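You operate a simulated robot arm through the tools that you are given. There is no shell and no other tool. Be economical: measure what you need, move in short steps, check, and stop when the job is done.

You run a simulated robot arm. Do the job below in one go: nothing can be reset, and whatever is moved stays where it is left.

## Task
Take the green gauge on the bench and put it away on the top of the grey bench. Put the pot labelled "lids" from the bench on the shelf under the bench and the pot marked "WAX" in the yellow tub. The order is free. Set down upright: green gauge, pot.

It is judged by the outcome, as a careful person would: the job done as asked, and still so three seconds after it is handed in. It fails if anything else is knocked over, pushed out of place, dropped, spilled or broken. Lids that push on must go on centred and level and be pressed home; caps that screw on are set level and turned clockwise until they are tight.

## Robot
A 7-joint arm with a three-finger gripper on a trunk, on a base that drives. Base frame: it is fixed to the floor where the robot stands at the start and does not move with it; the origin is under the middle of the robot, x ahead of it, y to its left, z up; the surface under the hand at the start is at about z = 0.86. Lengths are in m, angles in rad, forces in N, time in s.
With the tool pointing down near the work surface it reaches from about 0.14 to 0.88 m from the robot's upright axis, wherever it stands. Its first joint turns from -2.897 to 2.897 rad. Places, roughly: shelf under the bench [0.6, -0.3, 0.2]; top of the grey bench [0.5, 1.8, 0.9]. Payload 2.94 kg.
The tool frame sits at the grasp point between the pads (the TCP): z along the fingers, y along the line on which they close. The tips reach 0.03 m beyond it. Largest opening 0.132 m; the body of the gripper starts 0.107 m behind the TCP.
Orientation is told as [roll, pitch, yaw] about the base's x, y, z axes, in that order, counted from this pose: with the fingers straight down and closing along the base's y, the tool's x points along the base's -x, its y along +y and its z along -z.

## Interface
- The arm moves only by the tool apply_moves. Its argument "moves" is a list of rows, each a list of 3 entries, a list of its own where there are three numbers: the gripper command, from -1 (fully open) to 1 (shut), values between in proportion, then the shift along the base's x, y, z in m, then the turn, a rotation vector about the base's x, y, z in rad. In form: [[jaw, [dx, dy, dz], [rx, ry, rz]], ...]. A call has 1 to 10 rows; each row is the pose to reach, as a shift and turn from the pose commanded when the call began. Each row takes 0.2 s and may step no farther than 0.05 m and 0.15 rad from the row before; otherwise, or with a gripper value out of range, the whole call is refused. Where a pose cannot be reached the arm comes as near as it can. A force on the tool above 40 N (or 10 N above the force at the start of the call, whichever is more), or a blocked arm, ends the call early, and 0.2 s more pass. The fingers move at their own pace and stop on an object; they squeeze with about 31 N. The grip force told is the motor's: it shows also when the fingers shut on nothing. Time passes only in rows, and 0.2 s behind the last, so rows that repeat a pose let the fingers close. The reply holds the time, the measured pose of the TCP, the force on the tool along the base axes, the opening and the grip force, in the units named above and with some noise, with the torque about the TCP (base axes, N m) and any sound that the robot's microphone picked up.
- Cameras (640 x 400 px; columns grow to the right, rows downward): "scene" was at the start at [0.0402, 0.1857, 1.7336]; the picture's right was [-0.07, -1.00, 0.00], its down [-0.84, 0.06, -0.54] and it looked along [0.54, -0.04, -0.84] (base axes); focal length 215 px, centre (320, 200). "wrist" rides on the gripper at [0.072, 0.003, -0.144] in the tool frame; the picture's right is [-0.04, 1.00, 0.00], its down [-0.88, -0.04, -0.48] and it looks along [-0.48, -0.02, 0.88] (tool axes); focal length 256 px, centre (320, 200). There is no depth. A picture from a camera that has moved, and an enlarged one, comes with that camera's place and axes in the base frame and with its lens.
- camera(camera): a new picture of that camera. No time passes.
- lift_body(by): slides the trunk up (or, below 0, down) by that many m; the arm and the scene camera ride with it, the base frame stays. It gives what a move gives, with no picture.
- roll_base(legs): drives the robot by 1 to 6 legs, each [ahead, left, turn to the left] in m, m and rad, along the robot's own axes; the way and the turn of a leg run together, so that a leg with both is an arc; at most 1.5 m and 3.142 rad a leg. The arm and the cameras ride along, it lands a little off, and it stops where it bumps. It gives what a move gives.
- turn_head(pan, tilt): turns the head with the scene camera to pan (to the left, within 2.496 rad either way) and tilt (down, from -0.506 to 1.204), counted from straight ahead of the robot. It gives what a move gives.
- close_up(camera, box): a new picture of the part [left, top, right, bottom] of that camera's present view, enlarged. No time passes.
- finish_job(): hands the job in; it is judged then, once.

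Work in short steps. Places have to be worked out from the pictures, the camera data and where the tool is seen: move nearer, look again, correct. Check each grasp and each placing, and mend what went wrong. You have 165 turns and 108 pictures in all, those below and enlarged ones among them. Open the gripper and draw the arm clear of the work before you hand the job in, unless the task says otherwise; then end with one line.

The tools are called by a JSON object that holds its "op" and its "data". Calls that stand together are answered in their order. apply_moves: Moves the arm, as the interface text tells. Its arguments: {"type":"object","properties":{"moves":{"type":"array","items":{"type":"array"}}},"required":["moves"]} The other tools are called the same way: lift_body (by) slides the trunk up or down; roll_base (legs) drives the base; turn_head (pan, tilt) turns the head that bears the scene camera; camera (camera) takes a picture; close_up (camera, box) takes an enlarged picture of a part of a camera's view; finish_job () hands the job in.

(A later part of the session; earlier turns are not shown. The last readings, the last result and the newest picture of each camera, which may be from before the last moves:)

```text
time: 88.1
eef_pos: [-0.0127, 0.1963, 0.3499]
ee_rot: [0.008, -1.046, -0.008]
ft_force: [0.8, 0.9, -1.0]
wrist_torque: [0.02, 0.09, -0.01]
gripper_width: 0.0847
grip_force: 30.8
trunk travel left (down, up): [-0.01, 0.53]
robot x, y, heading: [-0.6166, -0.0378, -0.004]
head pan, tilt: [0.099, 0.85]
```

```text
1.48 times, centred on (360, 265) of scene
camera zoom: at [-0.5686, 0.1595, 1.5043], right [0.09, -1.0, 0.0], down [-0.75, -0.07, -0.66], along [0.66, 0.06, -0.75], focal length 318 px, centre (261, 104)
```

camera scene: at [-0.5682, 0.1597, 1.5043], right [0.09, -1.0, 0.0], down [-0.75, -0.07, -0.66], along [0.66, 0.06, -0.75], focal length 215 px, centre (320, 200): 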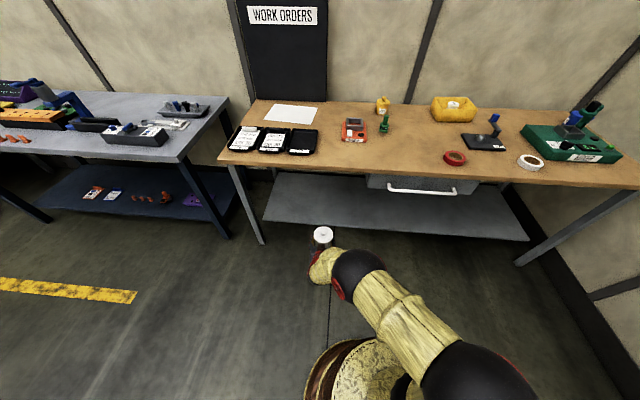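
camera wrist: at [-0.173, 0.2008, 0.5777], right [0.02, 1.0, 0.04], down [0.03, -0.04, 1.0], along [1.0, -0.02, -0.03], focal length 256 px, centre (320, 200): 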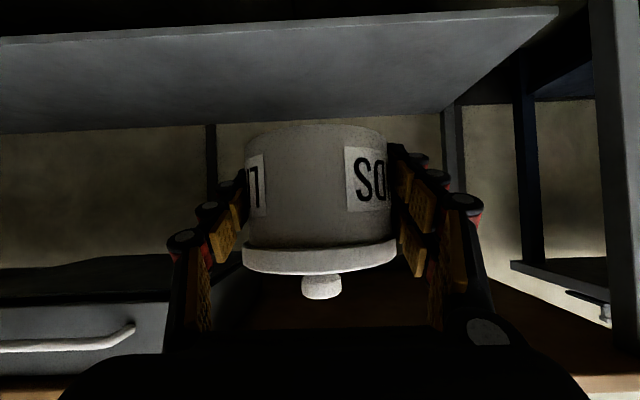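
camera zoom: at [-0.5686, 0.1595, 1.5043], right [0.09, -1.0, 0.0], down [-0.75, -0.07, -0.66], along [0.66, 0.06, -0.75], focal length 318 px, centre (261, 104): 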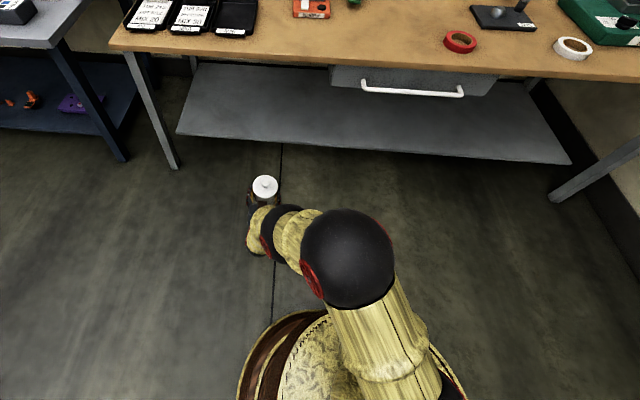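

The elbow would come near the bench edge if I drove all the way, so I drive 0.30 m and then extend the arm the rest.

{"op": "roll_base", "data": {"legs": [[0.3, 0, 0]]}}

{"op": "apply_moves", "data": {"moves": [[1, [0.03, 0, -0.01], [0, 0, 0]], [1, [0.06, 0, -0.02], [0, 0, 0]], [1, [0.09, 0, -0.03], [0, 0, 0]], [1, [0.12, 0, -0.04], [0, 0, 0]], [1, [0.135, 0, -0.05], [0, 0, 0]]]}}

{"op": "camera", "data": {"camera": "wrist"}}

{"op": "camera", "data": {"camera": "scene"}}

```text
time: 90.1
eef_pos: [0.2827, 0.1912, 0.35]
ee_rot: [0.009, -1.046, -0.014]
ft_force: [-0.7, 0.3, -3.2]
wrist_torque: [-0.02, 0.01, -0.03]
gripper_width: 0.0839
grip_force: 30.8
trunk travel left (down, up): [-0.01, 0.53]
robot x, y, heading: [-0.3197, -0.04, -0.013]
head pan, tilt: [0.099, 0.85]
heard: snap
```

```text
time: 91.3
eef_pos: [0.4163, 0.1918, 0.2995]
ee_rot: [0.008, -1.045, -0.013]
ft_force: [-0.1, -0.3, -1.4]
wrist_torque: [0.04, 0.01, -0.01]
gripper_width: 0.0838
grip_force: 30.5
trunk travel left (down, up): [-0.01, 0.53]
robot x, y, heading: [-0.3198, -0.0433, -0.012]
head pan, tilt: [0.099, 0.85]
heard: snap
```

```text
39 pictures are left
camera wrist: at [0.2554, 0.1964, 0.3092], right [0.03, 1.0, 0.04], down [0.03, -0.04, 1.0], along [1.0, -0.03, -0.03], focal length 256 px, centre (320, 200)
```

wrist: 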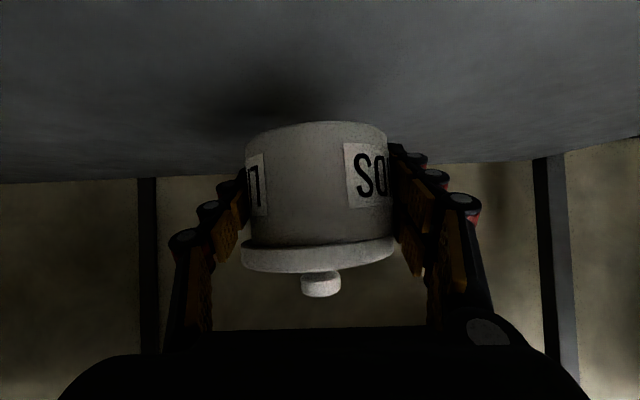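

```text
38 pictures are left
camera scene: at [-0.2731, 0.1574, 1.5043], right [0.09, -1.0, 0.0], down [-0.75, -0.07, -0.66], along [0.66, 0.06, -0.75], focal length 215 px, centre (320, 200)
```

scene: 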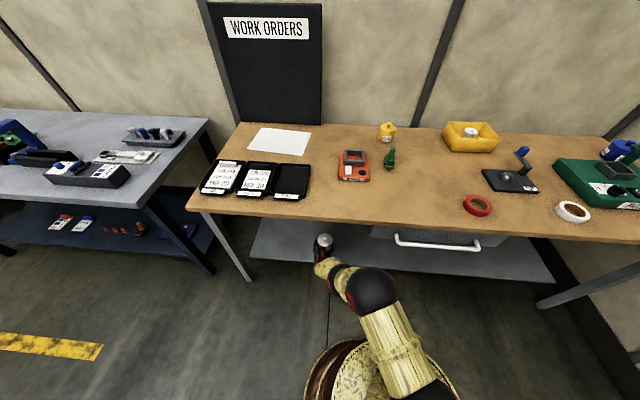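

Over the shelf now. Lower to just above it, then feel for contact.

{"op": "apply_moves", "data": {"moves": [[1, [0.006, 0, -0.02], [0, 0, 0]], [1, [0.012, 0, -0.045], [0, 0, 0]], [1, [0.012, 0, -0.06], [0, 0, 0]]]}}

{"op": "apply_moves", "data": {"moves": [[1, [0, 0, -0.003], [0, 0, 0]], [1, [0, 0, -0.006], [0, 0, 0]]]}}

{"op": "camera", "data": {"camera": "wrist"}}

```text
time: 92.2
eef_pos: [0.4408, 0.197, 0.2545]
ee_rot: [0.028, -1.07, -0.031]
ft_force: [3.0, 0.2, 8.2]
wrist_torque: [0.39, 0.0, -0.11]
gripper_width: 0.0836
grip_force: 31.0
trunk travel left (down, up): [-0.01, 0.53]
robot x, y, heading: [-0.3233, -0.0391, -0.008]
head pan, tilt: [0.099, 0.85]
stopped in row 3: the force on the tool passed its limit at 48 N (the readings are from after the stop); the commanded pose is now the measured one
```

```text
time: 92.7
eef_pos: [0.4423, 0.1975, 0.2533]
ee_rot: [0.032, -1.079, -0.037]
ft_force: [3.4, 1.6, 5.7]
wrist_torque: [0.37, -0.02, -0.11]
gripper_width: 0.0835
grip_force: 31.2
trunk travel left (down, up): [-0.01, 0.53]
robot x, y, heading: [-0.3199, -0.0383, -0.005]
head pan, tilt: [0.099, 0.85]
stopped in row 2: the force on the tool passed its limit at 42 N (the readings are from after the stop); the commanded pose is now the measured one
```

```text
37 pictures are left
camera wrist: at [0.2826, 0.2034, 0.2582], right [0.03, 1.0, 0.05], down [0.0, -0.05, 1.0], along [1.0, -0.03, 0.0], focal length 256 px, centre (320, 200)
```

wrist: 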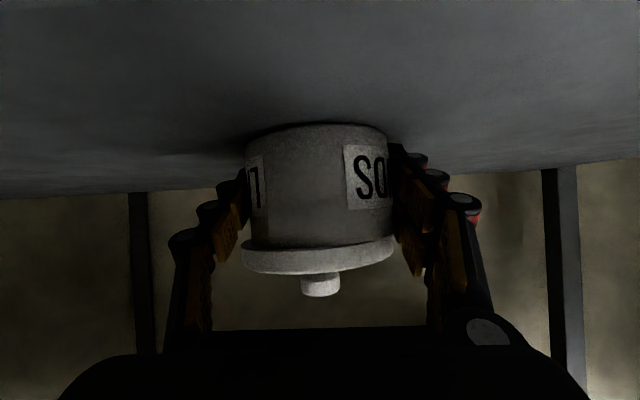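

Contact came at TCP z≈0.254, meaning the shelf top is at ≈0.224, and the hand got slightly twisted. I rise 4 mm, restore the level attitude, and touch down gently.

{"op": "apply_moves", "data": {"moves": [[1, [-0.002, 0, 0.004], [-0.012, 0.017, 0.012]], [1, [-0.006, 0, 0.006], [-0.023, 0.034, 0.025]], [1, [-0.006, 0, 0.006], [-0.023, 0.034, 0.025]]]}}

```text
time: 93.5
eef_pos: [0.4345, 0.1977, 0.2562]
ee_rot: [-0.019, -1.038, 0.034]
ft_force: [-0.1, 0.2, -2.3]
wrist_torque: [-0.01, 0.05, -0.01]
gripper_width: 0.0836
grip_force: 31.4
trunk travel left (down, up): [-0.01, 0.53]
robot x, y, heading: [-0.3227, -0.0401, -0.006]
head pan, tilt: [0.099, 0.85]
```

{"op": "apply_moves", "data": {"moves": [[1, [0, 0, 0], [0.0135, -0.007, -0.0186]], [1, [0, 0, -0.0015], [0.0135, -0.007, -0.0186]], [1, [0, 0, -0.003], [0.0135, -0.007, -0.0186]]]}}

{"op": "camera", "data": {"camera": "wrist"}}

```text
time: 94.3
eef_pos: [0.4342, 0.1974, 0.2552]
ee_rot: [0.009, -1.047, -0.01]
ft_force: [-0.2, 0.2, 2.1]
wrist_torque: [0.12, -0.03, 0.06]
gripper_width: 0.0838
grip_force: 30.9
trunk travel left (down, up): [-0.01, 0.53]
robot x, y, heading: [-0.3246, -0.0386, -0.006]
head pan, tilt: [0.099, 0.85]
```

```text
36 pictures are left
camera wrist: at [0.2747, 0.2014, 0.2642], right [0.02, 1.0, 0.04], down [0.03, -0.04, 1.0], along [1.0, -0.02, -0.03], focal length 256 px, centre (320, 200)
```

wrist: 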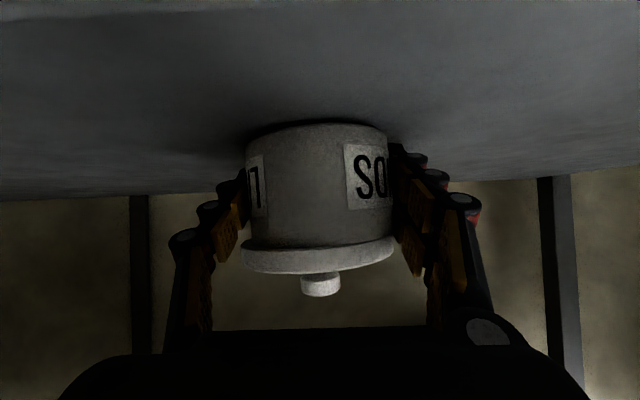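

Light contact and the pot is level with the shelf. Seat 1.5 mm more, then open the fingers.

{"op": "apply_moves", "data": {"moves": [[1, [0, 0, -0.0015], [0, 0, 0]]]}}

{"op": "apply_moves", "data": {"moves": [[0.0, [0, 0, 0], [0, 0, 0]], [-0.6, [0, 0, 0], [0, 0, 0]], [-1, [0, 0, 0], [0, 0, 0]], [-1, [0, 0, 0], [0, 0, 0]]]}}

{"op": "camera", "data": {"camera": "wrist"}}

```text
time: 94.7
eef_pos: [0.4363, 0.1987, 0.2544]
ee_rot: [0.01, -1.052, -0.009]
ft_force: [-2.0, -1.3, 8.8]
wrist_torque: [0.35, -0.14, 0.06]
gripper_width: 0.0836
grip_force: 31.2
trunk travel left (down, up): [-0.01, 0.53]
robot x, y, heading: [-0.3239, -0.042, -0.006]
head pan, tilt: [0.099, 0.85]
```

```text
time: 95.7
eef_pos: [0.4329, 0.1972, 0.2517]
ee_rot: [0.007, -1.047, -0.008]
ft_force: [-0.1, -0.4, -0.1]
wrist_torque: [-0.03, 0.01, 0.02]
gripper_width: 0.1314
grip_force: 0.0
trunk travel left (down, up): [-0.01, 0.53]
robot x, y, heading: [-0.3221, -0.0439, -0.005]
head pan, tilt: [0.099, 0.85]
```

```text
35 pictures are left
camera wrist: at [0.2742, 0.2012, 0.2617], right [0.02, 1.0, 0.04], down [0.03, -0.04, 1.0], along [1.0, -0.02, -0.03], focal length 256 px, centre (320, 200)
```

wrist: 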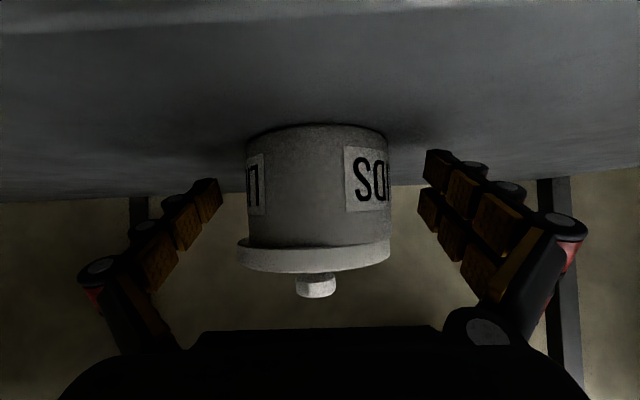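

The pot stands on the shelf, but the lid seems shifted a few mm relative to the body. Zoom in.

{"op": "close_up", "data": {"camera": "wrist", "box": [220, 100, 420, 310]}}

```text
1.90 times, centred on (320, 205) of wrist
camera zoom: at [0.2742, 0.2012, 0.2617], right [0.02, 1.0, 0.04], down [0.03, -0.04, 1.0], along [1.0, -0.02, -0.03], focal length 488 px, centre (320, 190)
```

zoom: 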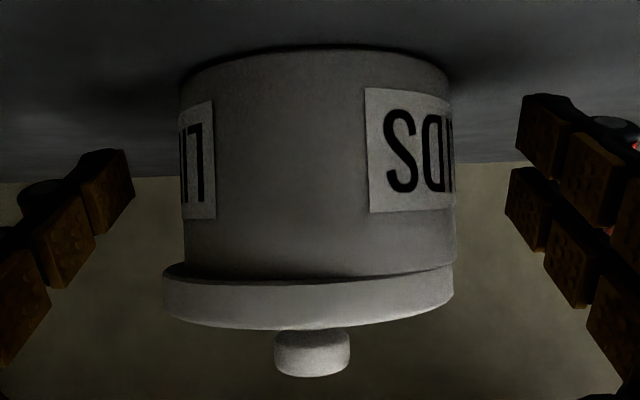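

The lid sits ~4 mm off toward −y and isn't home. I'll back out, grip its knob from the front at this tilt, recentre and press it home.

{"op": "apply_moves", "data": {"moves": [[-1, [-0.043, 0, 0.025], [0, 0, 0]], [-1, [-0.087, 0, 0.05], [0, 0, 0]], [-0.3, [-0.13, -0.002, 0.078], [0, 0, 0]], [0.2, [-0.13, -0.003, 0.078], [0, 0, 0]], [0.2, [-0.13, -0.003, 0.078], [0, 0, 0]], [0.2, [-0.13, -0.003, 0.078], [0, 0, 0]]]}}

{"op": "camera", "data": {"camera": "wrist"}}

```text
refused: row 2 steps farther than a row can; nothing moved
```

```text
33 pictures are left
camera wrist: at [0.2742, 0.2012, 0.2617], right [0.02, 1.0, 0.04], down [0.03, -0.04, 1.0], along [1.0, -0.02, -0.03], focal length 256 px, centre (320, 200)
```

wrist: 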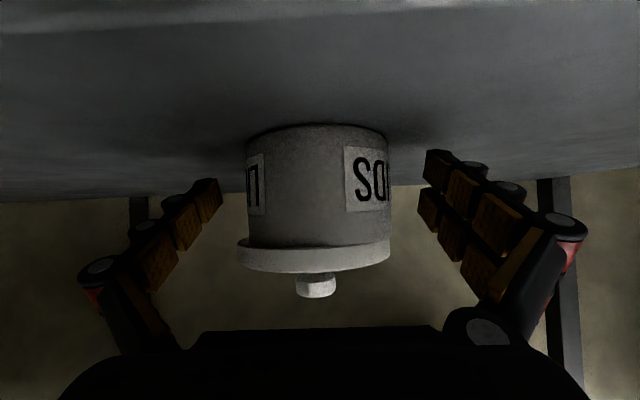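

The step was slightly too long; I split it finer.

{"op": "apply_moves", "data": {"moves": [[-1, [-0.033, 0, 0.019], [0, 0, 0]], [-1, [-0.066, 0, 0.038], [0, 0, 0]], [-1, [-0.099, 0, 0.057], [0, 0, 0]], [-0.3, [-0.13, -0.002, 0.078], [0, 0, 0]], [0.2, [-0.13, -0.003, 0.078], [0, 0, 0]], [0.2, [-0.13, -0.003, 0.078], [0, 0, 0]], [0.2, [-0.13, -0.003, 0.078], [0, 0, 0]]]}}

{"op": "camera", "data": {"camera": "wrist"}}

```text
time: 97.3
eef_pos: [0.307, 0.196, 0.3317]
ee_rot: [0.008, -1.048, -0.008]
ft_force: [0.1, 0.0, -0.3]
wrist_torque: [-0.03, 0.0, 0.03]
gripper_width: 0.0654
grip_force: 1.4
trunk travel left (down, up): [-0.01, 0.53]
robot x, y, heading: [-0.3225, -0.0427, -0.006]
head pan, tilt: [0.099, 0.85]
```

```text
32 pictures are left
camera wrist: at [0.1459, 0.1999, 0.3413], right [0.02, 1.0, 0.04], down [0.03, -0.04, 1.0], along [1.0, -0.02, -0.03], focal length 256 px, centre (320, 200)
```

wrist: 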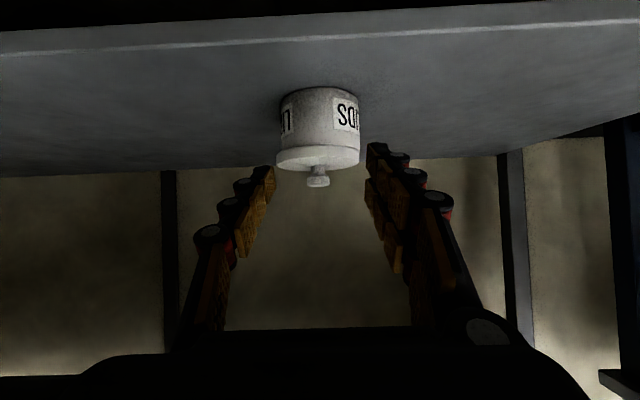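

Knob triangulates to ≈(0.428, 0.193, 0.308). Approach with fingers either side of it, just above the lid.

{"op": "apply_moves", "data": {"moves": [[0.2, [0.04, -0.003, 0], [0, 0, 0]], [0.2, [0.08, -0.003, -0.003], [0, 0, 0]], [0.2, [0.105, -0.003, -0.009], [0, 0, 0]]]}}

{"op": "close_up", "data": {"camera": "wrist", "box": [220, 80, 420, 290]}}

```text
time: 98.1
eef_pos: [0.4133, 0.1928, 0.3245]
ee_rot: [0.009, -1.051, -0.011]
ft_force: [0.9, 0.6, 9.4]
wrist_torque: [0.24, -0.16, -0.02]
gripper_width: 0.0541
grip_force: 0.4
trunk travel left (down, up): [-0.01, 0.53]
robot x, y, heading: [-0.3254, -0.0396, -0.009]
head pan, tilt: [0.099, 0.85]
```

```text
1.90 times, centred on (320, 185) of wrist
camera zoom: at [0.2517, 0.1973, 0.3344], right [0.02, 1.0, 0.04], down [0.02, -0.04, 1.0], along [1.0, -0.02, -0.02], focal length 488 px, centre (320, 229)
```

zoom: 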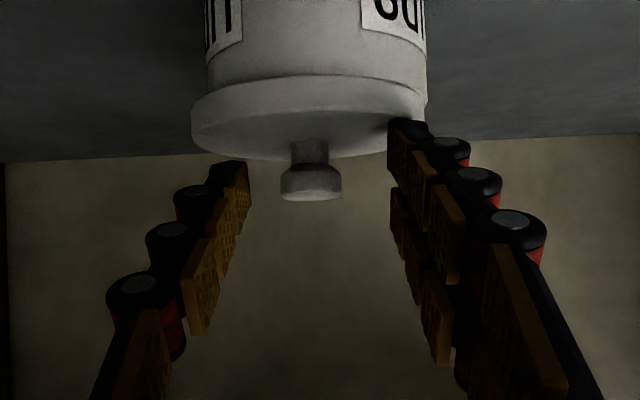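

A fingertip touches the lid (9 N). Raise 5 mm, shift 2 mm, then close on the knob.

{"op": "apply_moves", "data": {"moves": [[0.2, [0, -0.001, 0.005], [0, 0, 0]], [0.5, [0, -0.002, 0.005], [0, 0, 0]], [0.8, [0, -0.002, 0.005], [0, 0, 0]], [0.95, [0, -0.002, 0.005], [0, 0, 0]], [0.95, [0, -0.002, 0.005], [0, 0, 0]]]}}

{"op": "close_up", "data": {"camera": "wrist", "box": [220, 80, 420, 290]}}

```text
time: 99.3
eef_pos: [0.4107, 0.1888, 0.3276]
ee_rot: [0.007, -1.045, -0.008]
ft_force: [-0.3, 0.5, -0.4]
wrist_torque: [0.01, -0.05, 0.02]
gripper_width: 0.0032
grip_force: 0.2
trunk travel left (down, up): [-0.01, 0.53]
robot x, y, heading: [-0.3268, -0.0416, -0.005]
head pan, tilt: [0.099, 0.85]
```

```text
1.90 times, centred on (320, 185) of wrist
camera zoom: at [0.2491, 0.1936, 0.3363], right [0.02, 1.0, 0.04], down [0.03, -0.04, 1.0], along [1.0, -0.02, -0.03], focal length 488 px, centre (320, 229)
```

zoom: 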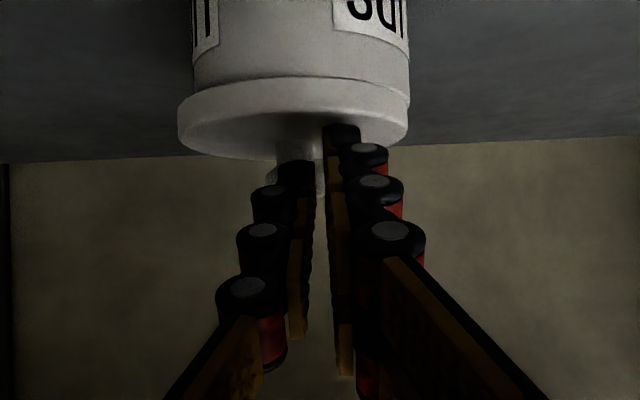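

The fingers closed just short of the knob and nudged the pot a few mm. I open, shift −7 mm in y and advance 20 mm.

{"op": "apply_moves", "data": {"moves": [[0.6, [0, 0, 0.003], [0, 0, 0]], [0.3, [-0.002, -0.007, 0.003], [0, 0, 0]], [0.2, [0.0, -0.007, 0.003], [0, 0, 0]], [0.2, [0.01, -0.007, 0.003], [0, 0, 0]], [0.2, [0.02, -0.007, 0.003], [0, 0, 0]]]}}

{"op": "close_up", "data": {"camera": "wrist", "box": [220, 80, 420, 290]}}

```text
time: 100.5
eef_pos: [0.4292, 0.1819, 0.3304]
ee_rot: [0.006, -1.044, -0.009]
ft_force: [-1.0, 0.4, 0.4]
wrist_torque: [0.03, -0.01, 0.02]
gripper_width: 0.0527
grip_force: 0.1
trunk travel left (down, up): [-0.01, 0.53]
robot x, y, heading: [-0.32, -0.0352, -0.011]
head pan, tilt: [0.099, 0.85]
```

```text
1.90 times, centred on (320, 185) of wrist
camera zoom: at [0.2688, 0.1855, 0.339], right [0.02, 1.0, 0.04], down [0.03, -0.04, 1.0], along [1.0, -0.02, -0.03], focal length 488 px, centre (320, 229)
```

zoom: 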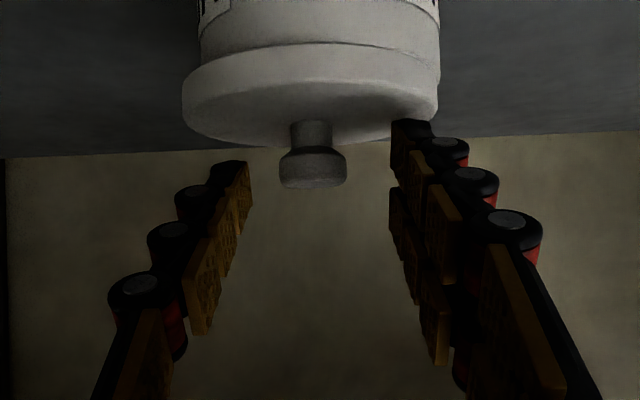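

Knob at x≈0.436, z≈0.311; fingers are slightly high. Adjust down 5 mm and back 6 mm, −2 mm y, and close.

{"op": "apply_moves", "data": {"moves": [[0.2, [-0.006, -0.002, -0.003], [0, 0, 0]], [0.2, [-0.006, -0.002, -0.0045], [0, 0, 0]], [0.5, [-0.006, -0.002, -0.0045], [0, 0, 0]], [0.8, [-0.006, -0.002, -0.0045], [0, 0, 0]], [0.95, [-0.006, -0.002, -0.0045], [0, 0, 0]], [0.95, [-0.006, -0.002, -0.0045], [0, 0, 0]]]}}

{"op": "close_up", "data": {"camera": "wrist", "box": [220, 80, 420, 290]}}

```text
time: 101.9
eef_pos: [0.4229, 0.181, 0.3251]
ee_rot: [0.009, -1.046, -0.006]
ft_force: [-0.7, 0.2, 1.5]
wrist_torque: [0.01, -0.03, 0.01]
gripper_width: 0.0027
grip_force: 0.0
trunk travel left (down, up): [-0.01, 0.53]
robot x, y, heading: [-0.3208, -0.0401, -0.009]
head pan, tilt: [0.099, 0.85]
```

```text
1.90 times, centred on (320, 185) of wrist
camera zoom: at [0.2623, 0.1836, 0.3351], right [0.02, 1.0, 0.04], down [0.03, -0.04, 1.0], along [1.0, -0.02, -0.03], focal length 488 px, centre (320, 229)
```

zoom: 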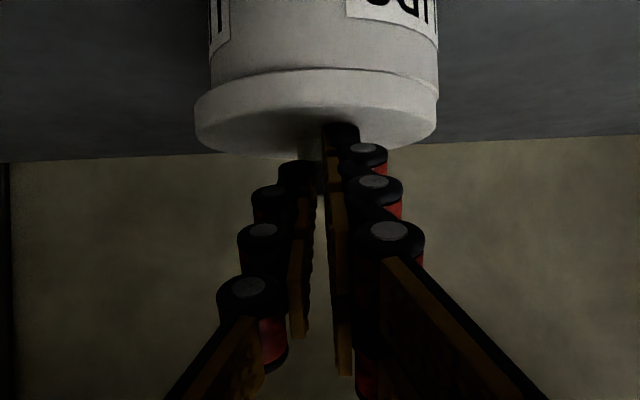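

Closed short again: pot is ~8 mm further back (x≈0.444). Rather than grip, I'll press the knob down from above with the closed fingers and see if the lid seats.

{"op": "apply_moves", "data": {"moves": [[1, [-0.01, 0, 0.01], [0, 0, 0]], [1, [-0.01, -0.001, 0.03], [0, 0, 0]], [1, [-0.003, -0.001, 0.03], [0, 0, 0]], [1, [-0.003, -0.001, 0.02], [0, 0, 0]]]}}

{"op": "close_up", "data": {"camera": "wrist", "box": [220, 60, 420, 270]}}

```text
time: 102.9
eef_pos: [0.4221, 0.1803, 0.3455]
ee_rot: [0.009, -1.048, -0.008]
ft_force: [0.2, 0.5, -0.2]
wrist_torque: [0.03, 0.03, -0.01]
gripper_width: 0.0001
grip_force: 28.7
trunk travel left (down, up): [-0.01, 0.53]
robot x, y, heading: [-0.3237, -0.0401, -0.008]
head pan, tilt: [0.099, 0.85]
```

```text
1.90 times, centred on (320, 165) of wrist
camera zoom: at [0.2614, 0.1842, 0.3551], right [0.02, 1.0, 0.04], down [0.03, -0.04, 1.0], along [1.0, -0.02, -0.03], focal length 488 px, centre (320, 267)
```

zoom: 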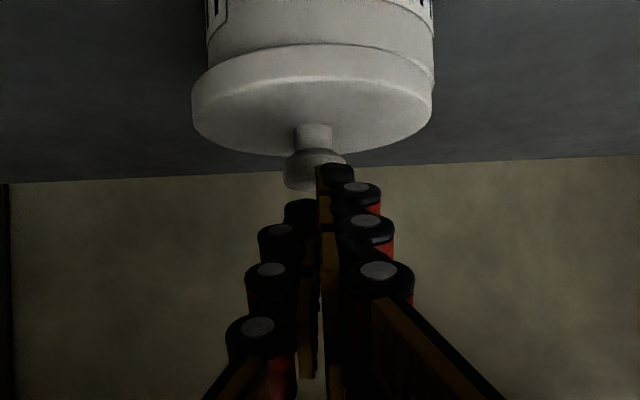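

Fingertips are over the knob. Press down stepwise.

{"op": "apply_moves", "data": {"moves": [[1, [0.004, 0, -0.003], [0, 0, 0]], [1, [0.004, 0, -0.006], [0, 0, 0]], [1, [0.004, 0, -0.009], [0, 0, 0]]]}}

{"op": "apply_moves", "data": {"moves": [[1, [0, 0, -0.003], [0, 0, 0]], [1, [0, 0, -0.006], [0, 0, 0]]]}}

```text
time: 103.7
eef_pos: [0.4259, 0.1805, 0.3351]
ee_rot: [0.007, -1.049, -0.009]
ft_force: [-0.6, 0.0, -0.3]
wrist_torque: [-0.04, -0.01, -0.01]
gripper_width: 0.0
grip_force: 28.6
trunk travel left (down, up): [-0.01, 0.53]
robot x, y, heading: [-0.3205, -0.0404, -0.01]
head pan, tilt: [0.099, 0.85]
```

```text
time: 104.3
eef_pos: [0.4263, 0.1803, 0.3289]
ee_rot: [0.009, -1.046, -0.008]
ft_force: [0.2, 0.6, 0.0]
wrist_torque: [0.05, 0.03, 0.01]
gripper_width: 0.0001
grip_force: 28.5
trunk travel left (down, up): [-0.01, 0.53]
robot x, y, heading: [-0.3196, -0.0421, -0.009]
head pan, tilt: [0.099, 0.85]
```

No contact yet; check where the tips are.

{"op": "close_up", "data": {"camera": "wrist", "box": [220, 60, 420, 270]}}

```text
1.90 times, centred on (320, 165) of wrist
camera zoom: at [0.2651, 0.1833, 0.3392], right [0.02, 1.0, 0.04], down [0.03, -0.04, 1.0], along [1.0, -0.02, -0.03], focal length 488 px, centre (320, 267)
```

zoom: 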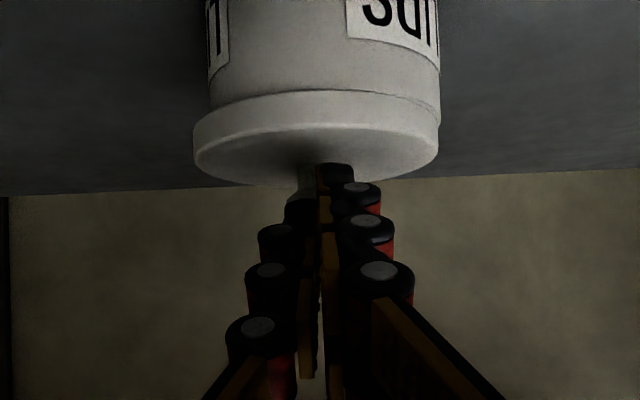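

The right finger sits ~1 cm lower than the axis, so it was touching the knob's front and sliding the pot. I back off, rise higher, then come over the knob.

{"op": "apply_moves", "data": {"moves": [[1, [-0.015, 0, 0.005], [0, 0, 0]], [1, [-0.015, 0, 0.038], [0, 0, 0]], [1, [0.009, -0.002, 0.038], [0, 0, 0]], [1, [0.009, -0.002, 0.03], [0, 0, 0]]]}}

{"op": "close_up", "data": {"camera": "wrist", "box": [220, 40, 420, 250]}}

```text
time: 105.3
eef_pos: [0.4351, 0.1792, 0.359]
ee_rot: [0.01, -1.049, -0.009]
ft_force: [-0.1, 0.5, 0.5]
wrist_torque: [0.02, 0.02, -0.01]
gripper_width: 0.0003
grip_force: 28.5
trunk travel left (down, up): [-0.01, 0.53]
robot x, y, heading: [-0.3218, -0.0406, -0.006]
head pan, tilt: [0.099, 0.85]
```

```text
1.90 times, centred on (320, 145) of wrist
camera zoom: at [0.2742, 0.1825, 0.3691], right [0.02, 1.0, 0.04], down [0.03, -0.04, 1.0], along [1.0, -0.02, -0.03], focal length 488 px, centre (320, 305)
```

zoom: 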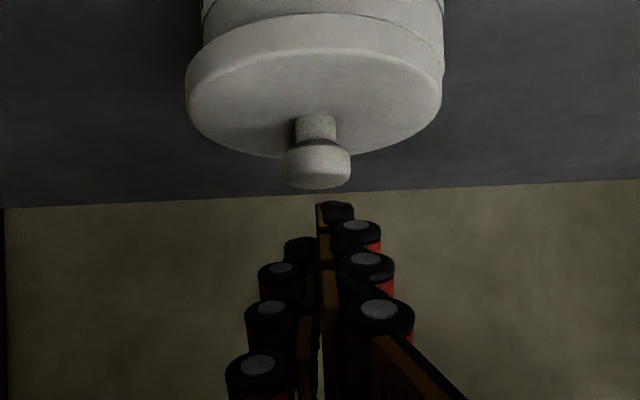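

Now the tips are above and over the knob. Shift −5 mm in y so the lower finger is centred on it, and press down.

{"op": "apply_moves", "data": {"moves": [[1, [-0.002, -0.005, 0], [0, 0, 0]], [1, [-0.002, -0.005, -0.004], [0, 0, 0]], [1, [-0.002, -0.005, -0.007], [0, 0, 0]]]}}

{"op": "apply_moves", "data": {"moves": [[1, [0, 0, -0.003], [0, 0, 0]], [1, [0, 0, -0.005], [0, 0, 0]]]}}

```text
time: 106.1
eef_pos: [0.4315, 0.1726, 0.3529]
ee_rot: [0.007, -1.047, -0.009]
ft_force: [-0.6, 0.6, 0.1]
wrist_torque: [0.0, 0.02, 0.02]
gripper_width: 0.0
grip_force: 28.3
trunk travel left (down, up): [-0.01, 0.53]
robot x, y, heading: [-0.3237, -0.0419, -0.011]
head pan, tilt: [0.099, 0.85]
```

```text
time: 106.7
eef_pos: [0.4307, 0.171, 0.3465]
ee_rot: [0.007, -1.046, -0.008]
ft_force: [0.4, -0.3, -0.4]
wrist_torque: [-0.01, 0.02, -0.02]
gripper_width: 0.0
grip_force: 28.5
trunk travel left (down, up): [-0.01, 0.53]
robot x, y, heading: [-0.3211, -0.0403, -0.01]
head pan, tilt: [0.099, 0.85]
```

{"op": "apply_moves", "data": {"moves": [[1, [0, 0.001, -0.002], [0, 0, 0]], [1, [0, 0.001, -0.004], [0, 0, 0]]]}}

{"op": "close_up", "data": {"camera": "wrist", "box": [220, 40, 420, 250]}}

```text
time: 107.3
eef_pos: [0.4315, 0.173, 0.3443]
ee_rot: [0.009, -1.049, -0.011]
ft_force: [0.0, 0.4, 0.1]
wrist_torque: [0.0, 0.02, 0.02]
gripper_width: 0.0001
grip_force: 29.0
trunk travel left (down, up): [-0.01, 0.53]
robot x, y, heading: [-0.3225, -0.0423, -0.006]
head pan, tilt: [0.099, 0.85]
```

```text
1.90 times, centred on (320, 145) of wrist
camera zoom: at [0.2717, 0.1775, 0.3535], right [0.02, 1.0, 0.04], down [0.03, -0.04, 1.0], along [1.0, -0.02, -0.03], focal length 488 px, centre (320, 305)
```

zoom: 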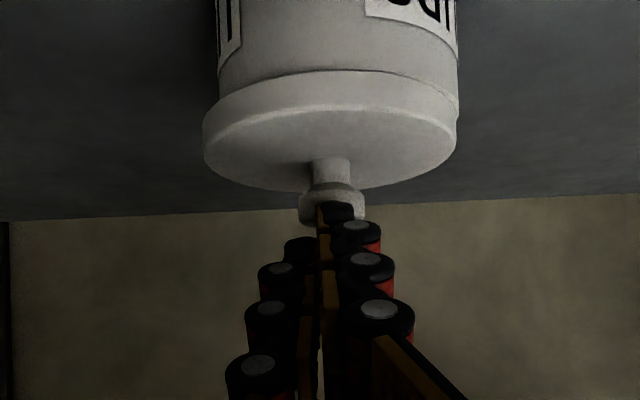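

Recomputing scale (body ≈0.092 wide, not 0.085), the knob is at x≈0.457, so the tips are still just in front. Back off, rise, advance 15 mm and press.

{"op": "apply_moves", "data": {"moves": [[1, [-0.01, 0, 0.002], [0, 0, 0]], [1, [-0.01, 0, 0.02], [0, 0, 0]], [1, [0.016, -0.002, 0.02], [0, 0, 0]], [1, [0.016, -0.002, 0.012], [0, 0, 0]], [1, [0.016, -0.002, 0.006], [0, 0, 0]]]}}

{"op": "apply_moves", "data": {"moves": [[1, [0, 0, -0.003], [0, 0, 0]], [1, [0, 0, -0.006], [0, 0, 0]]]}}

```text
time: 108.5
eef_pos: [0.4483, 0.1718, 0.3513]
ee_rot: [0.006, -1.047, -0.01]
ft_force: [-0.1, 0.2, -0.1]
wrist_torque: [0.02, 0.0, 0.01]
gripper_width: 0.0
grip_force: 28.6
trunk travel left (down, up): [-0.01, 0.53]
robot x, y, heading: [-0.3235, -0.0421, -0.008]
head pan, tilt: [0.099, 0.85]
```

```text
time: 109.1
eef_pos: [0.4495, 0.1707, 0.3484]
ee_rot: [0.011, -1.052, -0.01]
ft_force: [-1.6, -1.3, 12.5]
wrist_torque: [0.0, -0.1, 0.0]
gripper_width: 0.0002
grip_force: 28.7
trunk travel left (down, up): [-0.01, 0.53]
robot x, y, heading: [-0.3221, -0.0406, -0.006]
head pan, tilt: [0.099, 0.85]
```

Contact (12.5 N) on the knob. Ease the lid +3 mm in y while pressing lightly, then press harder and listen.

{"op": "apply_moves", "data": {"moves": [[1, [0, 0.002, 0], [0, 0, 0]], [1, [0, 0.004, 0], [0, 0, 0]], [1, [0, 0.004, -0.002], [0, 0, 0]]]}}

{"op": "close_up", "data": {"camera": "wrist", "box": [220, 40, 420, 250]}}

```text
time: 109.9
eef_pos: [0.4505, 0.1741, 0.3485]
ee_rot: [0.012, -1.054, -0.014]
ft_force: [-3.1, -10.1, 32.5]
wrist_torque: [-0.27, -0.27, -0.07]
gripper_width: 0.0
grip_force: 28.8
trunk travel left (down, up): [-0.01, 0.53]
robot x, y, heading: [-0.3199, -0.0423, -0.013]
head pan, tilt: [0.099, 0.85]
```

```text
1.90 times, centred on (320, 145) of wrist
camera zoom: at [0.2897, 0.1787, 0.3557], right [0.02, 1.0, 0.04], down [0.02, -0.04, 1.0], along [1.0, -0.02, -0.02], focal length 488 px, centre (320, 305)
```

zoom: 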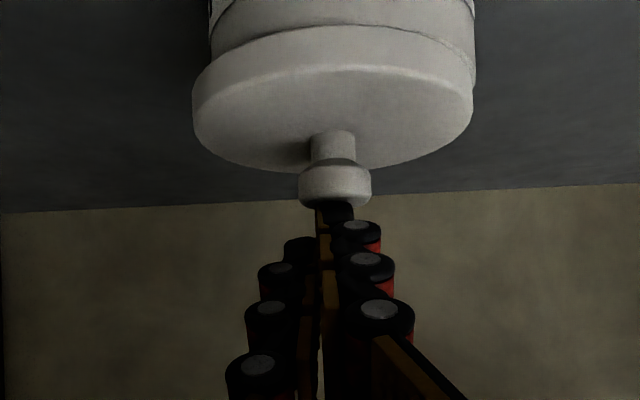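

The lid stays ~5 mm off toward −y, moving with the body. I need to lift it by the knob; I use a steeper tool (pitch −0.6) so the fingers straddle the knob properly.

{"op": "apply_moves", "data": {"moves": [[1, [-0.005, 0, 0.03], [0, 0, 0]], [0.5, [-0.01, 0.003, 0.04], [0, 0.1, 0]], [0.1, [-0.01, 0.005, 0.045], [0, 0.22, 0]], [0.1, [-0.01, 0.006, 0.045], [0, 0.34, 0]], [0.1, [-0.005, 0.007, 0.035], [0, 0.45, 0]], [0.1, [-0.004, 0.007, 0.025], [0, 0.45, 0]]]}}

{"op": "close_up", "data": {"camera": "wrist", "box": [200, 40, 440, 280]}}

```text
time: 111.3
eef_pos: [0.4437, 0.1833, 0.3687]
ee_rot: [0.003, -0.598, -0.004]
ft_force: [0.9, 0.7, 0.0]
wrist_torque: [-0.01, 0.02, -0.04]
gripper_width: 0.0594
grip_force: 0.0
trunk travel left (down, up): [-0.01, 0.53]
robot x, y, heading: [-0.3235, -0.0403, -0.01]
head pan, tilt: [0.099, 0.85]
```

```text
1.67 times, centred on (320, 160) of wrist
camera zoom: at [0.3037, 0.1869, 0.4467], right [0.04, 1.0, 0.03], down [0.46, -0.04, 0.89], along [0.89, -0.02, -0.46], focal length 427 px, centre (320, 267)
```

zoom: 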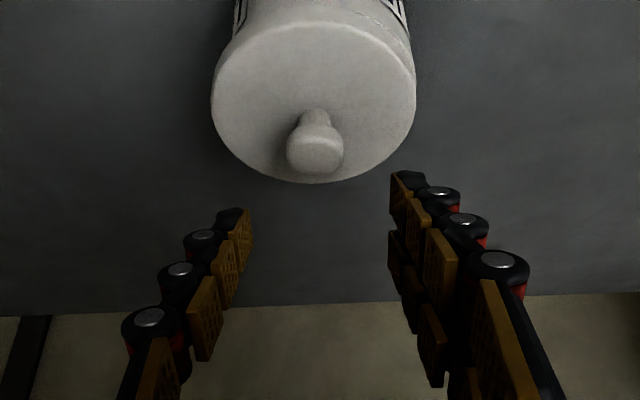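

Knob triangulates to (0.448, 0.183, 0.313). Lower so the tips straddle it.

{"op": "apply_moves", "data": {"moves": [[0.1, [-0.008, -0.0025, -0.015], [0, 0, 0]], [0.1, [-0.007, -0.0025, -0.03], [0, 0, 0]], [0.1, [-0.007, -0.0025, -0.037], [0, 0, 0]]]}}

{"op": "close_up", "data": {"camera": "wrist", "box": [200, 40, 440, 280]}}

```text
time: 112.1
eef_pos: [0.4363, 0.1796, 0.3302]
ee_rot: [0.003, -0.596, -0.004]
ft_force: [-0.1, 0.2, 0.2]
wrist_torque: [0.0, 0.02, 0.02]
gripper_width: 0.0595
grip_force: 0.0
trunk travel left (down, up): [-0.01, 0.53]
robot x, y, heading: [-0.3231, -0.0361, -0.008]
head pan, tilt: [0.099, 0.85]
```

```text
1.67 times, centred on (320, 160) of wrist
camera zoom: at [0.2963, 0.1838, 0.4087], right [0.04, 1.0, 0.03], down [0.46, -0.04, 0.89], along [0.89, -0.02, -0.46], focal length 427 px, centre (320, 267)
```

zoom: 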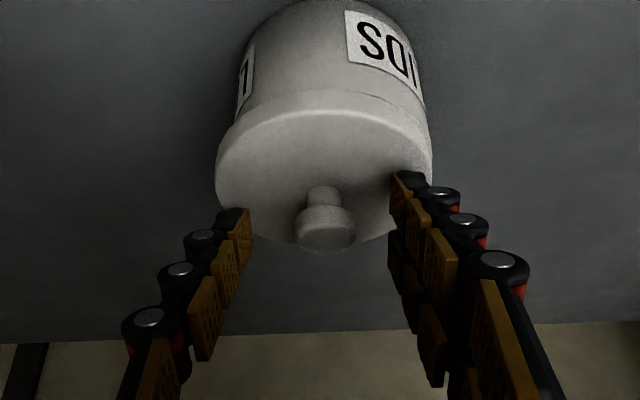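

Knob sits between the tips. Close.

{"op": "apply_moves", "data": {"moves": [[0.4, [0.003, 0.0015, 0], [0, 0, 0]], [0.7, [0.003, 0.0015, 0], [0, 0, 0]], [0.95, [0.003, 0.0015, 0], [0, 0, 0]], [0.95, [0.003, 0.0015, 0], [0, 0, 0]], [0.95, [0.003, 0.0015, 0], [0, 0, 0]]]}}

```text
time: 113.3
eef_pos: [0.4411, 0.1814, 0.3301]
ee_rot: [0.003, -0.597, -0.006]
ft_force: [-0.4, 0.8, 1.0]
wrist_torque: [0.0, 0.02, 0.01]
gripper_width: 0.0238
grip_force: 31.1
trunk travel left (down, up): [-0.01, 0.53]
robot x, y, heading: [-0.323, -0.0423, -0.006]
head pan, tilt: [0.099, 0.85]
```

Knob gripped. Lift 14 mm and view lid vs. body.

{"op": "apply_moves", "data": {"moves": [[0.95, [0, 0, 0.005], [0, 0, 0]], [0.95, [0, 0, 0.014], [0, 0, 0]]]}}

{"op": "close_up", "data": {"camera": "wrist", "box": [220, 20, 420, 230]}}

```text
time: 113.9
eef_pos: [0.4401, 0.1808, 0.3433]
ee_rot: [0.002, -0.594, -0.005]
ft_force: [-0.4, -0.4, 0.1]
wrist_torque: [-0.01, -0.04, 0.01]
gripper_width: 0.0238
grip_force: 31.3
trunk travel left (down, up): [-0.01, 0.53]
robot x, y, heading: [-0.3233, -0.0425, -0.008]
head pan, tilt: [0.099, 0.85]
heard: snap
```

```text
1.90 times, centred on (320, 125) of wrist
camera zoom: at [0.2998, 0.1855, 0.4217], right [0.04, 1.0, 0.03], down [0.46, -0.04, 0.89], along [0.89, -0.02, -0.46], focal length 488 px, centre (320, 343)
```

zoom: 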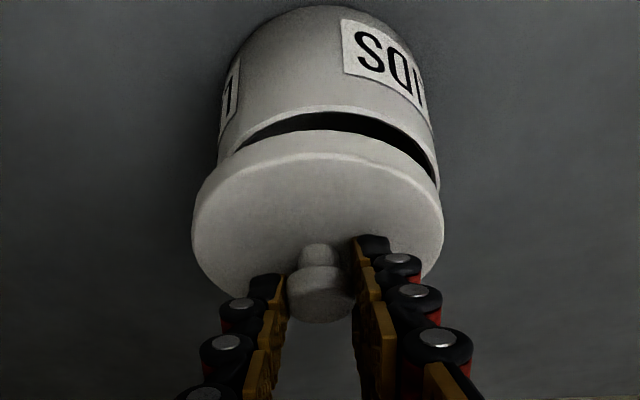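

Lid lifted (snap = detaching). It needs about +4 mm y and −3 mm x. Shift, lower close to the rim and check.

{"op": "apply_moves", "data": {"moves": [[0.95, [-0.003, 0.004, 0], [0, 0, 0]], [0.95, [-0.003, 0.004, -0.006], [0, 0, 0]]]}}

{"op": "close_up", "data": {"camera": "wrist", "box": [220, 20, 420, 230]}}

```text
time: 114.5
eef_pos: [0.4376, 0.1844, 0.3382]
ee_rot: [0.004, -0.596, -0.005]
ft_force: [-0.5, -0.1, 0.0]
wrist_torque: [-0.01, 0.02, 0.01]
gripper_width: 0.024
grip_force: 30.5
trunk travel left (down, up): [-0.01, 0.53]
robot x, y, heading: [-0.3256, -0.0397, -0.012]
head pan, tilt: [0.099, 0.85]
```

```text
1.90 times, centred on (320, 125) of wrist
camera zoom: at [0.2973, 0.1899, 0.4167], right [0.04, 1.0, 0.03], down [0.46, -0.04, 0.89], along [0.89, -0.02, -0.46], focal length 488 px, centre (320, 343)
```

zoom: 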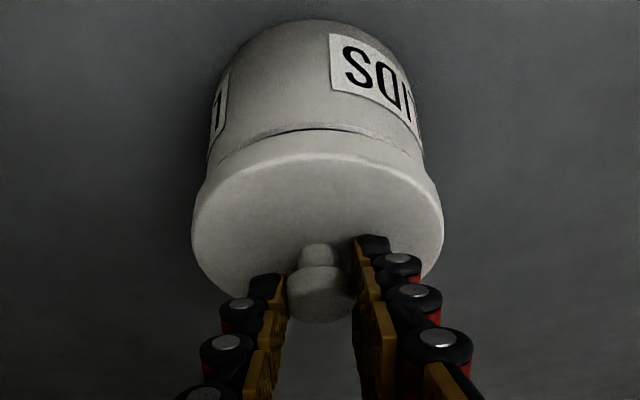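

Symmetric now. Lower onto the rim and press.

{"op": "apply_moves", "data": {"moves": [[0.95, [0, -0.0005, -0.003], [0, 0, 0]], [0.95, [0, -0.0005, -0.006], [0, 0, 0]]]}}

{"op": "apply_moves", "data": {"moves": [[0.95, [0, 0, -0.002], [0, 0, 0]], [0.95, [0, 0, -0.004], [0, 0, 0]]]}}

{"op": "close_up", "data": {"camera": "wrist", "box": [220, 20, 420, 230]}}

```text
time: 115.1
eef_pos: [0.4376, 0.1852, 0.3322]
ee_rot: [0.003, -0.597, -0.005]
ft_force: [-0.7, 0.4, -0.3]
wrist_torque: [0.03, 0.0, -0.03]
gripper_width: 0.024
grip_force: 31.0
trunk travel left (down, up): [-0.01, 0.53]
robot x, y, heading: [-0.3252, -0.0409, -0.008]
head pan, tilt: [0.099, 0.85]
```

```text
time: 115.7
eef_pos: [0.438, 0.1861, 0.3306]
ee_rot: [0.003, -0.602, -0.004]
ft_force: [-2.8, -1.0, 12.7]
wrist_torque: [-0.01, 0.43, 0.02]
gripper_width: 0.0244
grip_force: 31.0
trunk travel left (down, up): [-0.01, 0.53]
robot x, y, heading: [-0.3236, -0.0418, -0.005]
head pan, tilt: [0.099, 0.85]
```

```text
1.90 times, centred on (320, 125) of wrist
camera zoom: at [0.2978, 0.1894, 0.4085], right [0.04, 1.0, 0.03], down [0.46, -0.04, 0.89], along [0.89, -0.02, -0.46], focal length 488 px, centre (320, 343)
```

zoom: 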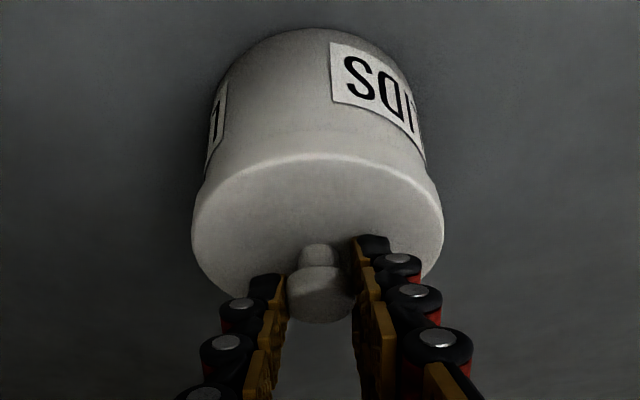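

Centred; contact reads 12.7 N at the front side. Press a little more and release the grip, as happened successfully before.

{"op": "apply_moves", "data": {"moves": [[0.95, [0, 0, -0.002], [0, 0, 0]], [0.95, [0, 0, -0.003], [0, 0, 0]]]}}

{"op": "apply_moves", "data": {"moves": [[0.6, [0, 0, 0], [0, 0, 0]], [0.4, [0, 0, 0], [0, 0, 0]], [0.2, [0, 0, 0.002], [0, 0, 0]]]}}

{"op": "close_up", "data": {"camera": "wrist", "box": [220, 20, 420, 230]}}

```text
time: 116.3
eef_pos: [0.4395, 0.1852, 0.3299]
ee_rot: [0.008, -0.603, -0.007]
ft_force: [-7.7, -2.7, 34.2]
wrist_torque: [-0.06, -0.46, -0.04]
gripper_width: 0.0238
grip_force: 30.5
trunk travel left (down, up): [-0.01, 0.53]
robot x, y, heading: [-0.325, -0.0398, -0.007]
head pan, tilt: [0.099, 0.85]
```

```text
time: 117.1
eef_pos: [0.4348, 0.1843, 0.3241]
ee_rot: [0.002, -0.595, -0.004]
ft_force: [0.5, 0.1, 6.6]
wrist_torque: [0.17, 0.01, -0.01]
gripper_width: 0.0567
grip_force: 0.9
trunk travel left (down, up): [-0.01, 0.53]
robot x, y, heading: [-0.3222, -0.043, -0.01]
head pan, tilt: [0.099, 0.85]
```

```text
1.90 times, centred on (320, 125) of wrist
camera zoom: at [0.2948, 0.1877, 0.4036], right [0.04, 1.0, 0.02], down [0.46, -0.04, 0.89], along [0.89, -0.02, -0.46], focal length 488 px, centre (320, 343)
```

zoom: 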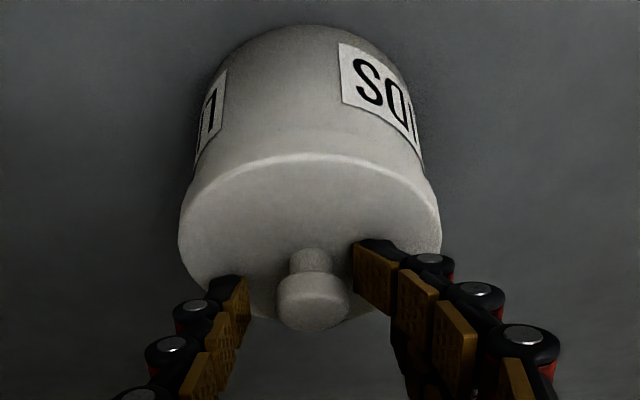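

Now press the knob firmly from above with closed fingers: rise, close, align, press.

{"op": "apply_moves", "data": {"moves": [[0.2, [0, 0, 0.03], [0, 0, 0]], [1, [0, 0, 0.05], [0, 0, 0]], [1, [0.006, -0.002, 0.05], [0, 0, 0]], [1, [0.011, -0.004, 0.045], [0, 0, 0]], [1, [0.011, -0.004, 0.038], [0, 0, 0]], [1, [0.011, -0.004, 0.032], [0, 0, 0]]]}}

{"op": "apply_moves", "data": {"moves": [[1, [0, 0, -0.003], [0, 0, 0]], [1, [0, 0, -0.006], [0, 0, 0]]]}}

```text
time: 118.5
eef_pos: [0.4477, 0.1805, 0.3591]
ee_rot: [0.002, -0.597, -0.006]
ft_force: [0.8, 0.8, -0.5]
wrist_torque: [0.01, 0.02, 0.02]
gripper_width: 0.0001
grip_force: 26.3
trunk travel left (down, up): [-0.01, 0.53]
robot x, y, heading: [-0.3214, -0.039, -0.009]
head pan, tilt: [0.099, 0.85]
heard: snap
```

```text
time: 119.1
eef_pos: [0.4481, 0.181, 0.3536]
ee_rot: [0.003, -0.598, -0.005]
ft_force: [0.2, -0.1, -1.0]
wrist_torque: [-0.04, 0.0, 0.0]
gripper_width: 0.0003
grip_force: 28.8
trunk travel left (down, up): [-0.01, 0.53]
robot x, y, heading: [-0.3204, -0.0383, -0.009]
head pan, tilt: [0.099, 0.85]
```

{"op": "apply_moves", "data": {"moves": [[1, [0, 0, -0.003], [0, 0, 0]], [1, [0, 0, -0.005], [0, 0, 0]]]}}

{"op": "close_up", "data": {"camera": "wrist", "box": [220, 20, 420, 230]}}

```text
time: 119.7
eef_pos: [0.4486, 0.1812, 0.3511]
ee_rot: [0.006, -0.6, -0.005]
ft_force: [-5.0, -1.2, 12.4]
wrist_torque: [0.03, 0.19, 0.03]
gripper_width: 0.0001
grip_force: 28.1
trunk travel left (down, up): [-0.01, 0.53]
robot x, y, heading: [-0.326, -0.0432, -0.012]
head pan, tilt: [0.099, 0.85]
```

```text
1.90 times, centred on (320, 125) of wrist
camera zoom: at [0.3086, 0.1854, 0.428], right [0.04, 1.0, 0.03], down [0.46, -0.04, 0.89], along [0.89, -0.02, -0.46], focal length 488 px, centre (320, 343)
```

zoom: 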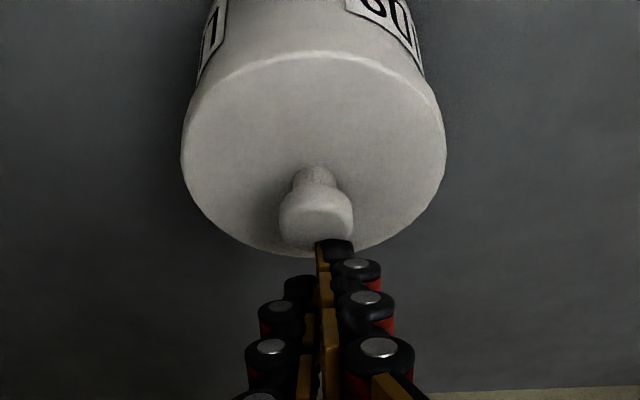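

The finger is on the knob's top; lid looks level. Press harder.

{"op": "apply_moves", "data": {"moves": [[1, [-0.001, 0, -0.0025], [0, 0, 0]], [1, [-0.001, 0, -0.004], [0, 0, 0]]]}}

{"op": "apply_moves", "data": {"moves": [[1, [0, 0, 0.02], [0, 0, 0]], [1, [-0.03, 0, 0.05], [0, -0.1, 0]], [1, [-0.07, 0.003, 0.05], [0, -0.22, 0]], [1, [-0.1, 0.003, 0.03], [0, -0.34, 0]], [1, [-0.12, 0.003, 0.0], [0, -0.45, 0]]]}}

{"op": "close_up", "data": {"camera": "wrist", "box": [240, 50, 400, 190]}}

```text
time: 120.3
eef_pos: [0.4494, 0.1823, 0.3497]
ee_rot: [0.006, -0.605, -0.008]
ft_force: [-11.0, -3.3, 36.6]
wrist_torque: [0.02, 0.48, 0.05]
gripper_width: 0.0
grip_force: 28.7
trunk travel left (down, up): [-0.01, 0.53]
robot x, y, heading: [-0.3234, -0.0378, -0.01]
head pan, tilt: [0.099, 0.85]
```

```text
time: 121.5
eef_pos: [0.3294, 0.1839, 0.344]
ee_rot: [0.012, -1.051, -0.012]
ft_force: [1.2, 0.2, 1.0]
wrist_torque: [-0.05, 0.14, -0.06]
gripper_width: 0.0
grip_force: 28.8
out of reach, approached as far as the arm can: row 3, 4
trunk travel left (down, up): [-0.01, 0.53]
robot x, y, heading: [-0.3243, -0.0392, -0.005]
head pan, tilt: [0.099, 0.85]
```

```text
2.86 times, centred on (320, 120) of wrist
camera zoom: at [0.1683, 0.1888, 0.3536], right [0.02, 1.0, 0.04], down [0.02, -0.04, 1.0], along [1.0, -0.02, -0.02], focal length 731 px, centre (320, 429)
```

zoom: 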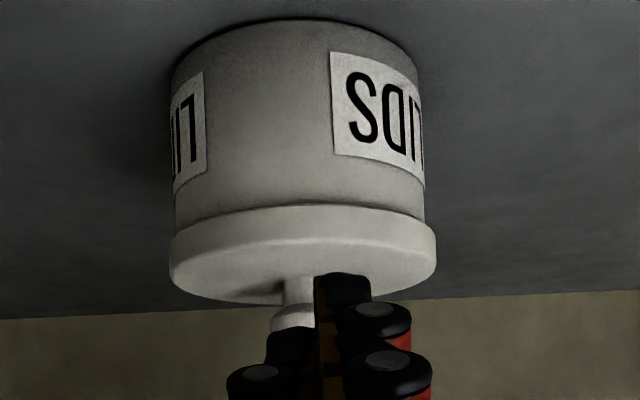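

The lid is now level, centred and pressed (36 N). I withdraw by driving back, then raise trunk and arm and head for the gauge.

{"op": "roll_base", "data": {"legs": [[-0.4, 0, 0]]}}

{"op": "lift_body", "data": {"by": 0.24}}

{"op": "apply_moves", "data": {"moves": [[0, [0, 0, 0.05], [0, 0.1, 0]], [0, [0, 0, 0.1], [0, 0.2, 0]], [0, [0, 0, 0.15], [0, 0.3, 0]], [0, [0, 0, 0.2], [0, 0.4, 0]], [0, [0, 0, 0.25], [0, 0.5, 0]], [0, [0, 0, 0.3], [0, 0.6, 0]], [0, [0, 0, 0.35], [0, 0.7, 0]], [0, [0, 0, 0.4], [0, 0.8, 0]], [0, [0, 0, 0.45], [0, 0.9, 0]], [0, [0, 0, 0.5], [0, 1.04, 0]]]}}

{"op": "camera", "data": {"camera": "scene"}}

```text
time: 124.0
eef_pos: [-0.0726, 0.1882, 0.3433]
ee_rot: [0.007, -1.047, -0.008]
ft_force: [-0.4, 1.4, -0.4]
wrist_torque: [0.01, -0.02, 0.01]
gripper_width: 0.0001
grip_force: 27.8
trunk travel left (down, up): [-0.01, 0.53]
robot x, y, heading: [-0.723, -0.0362, -0.007]
head pan, tilt: [0.099, 0.85]
```

```text
time: 126.5
eef_pos: [-0.0731, 0.1883, 0.583]
ee_rot: [0.006, -1.047, -0.007]
ft_force: [0.3, 0.4, 0.0]
wrist_torque: [-0.02, 0.0, 0.02]
gripper_width: 0.0001
grip_force: 28.5
trunk travel left (down, up): [-0.25, 0.29]
robot x, y, heading: [-0.729, -0.0404, -0.009]
head pan, tilt: [0.099, 0.85]
```

```text
time: 128.7
eef_pos: [-0.0768, 0.1882, 1.0858]
ee_rot: [0.002, -0.002, -0.003]
ft_force: [-0.4, -0.4, -1.0]
wrist_torque: [0.0, -0.06, -0.01]
gripper_width: 0.066
grip_force: 0.0
trunk travel left (down, up): [-0.25, 0.29]
robot x, y, heading: [-0.7242, -0.0384, -0.014]
head pan, tilt: [0.099, 0.85]
```

```text
14 pictures are left
camera scene: at [-0.6744, 0.161, 1.7443], right [0.09, -1.0, 0.0], down [-0.75, -0.07, -0.66], along [0.66, 0.06, -0.75], focal length 215 px, centre (320, 200)
```

scene: 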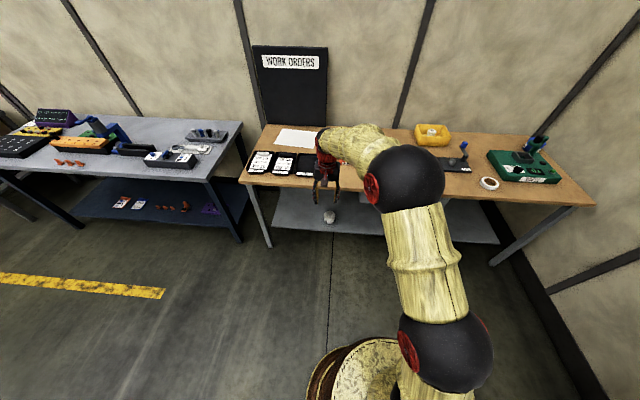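

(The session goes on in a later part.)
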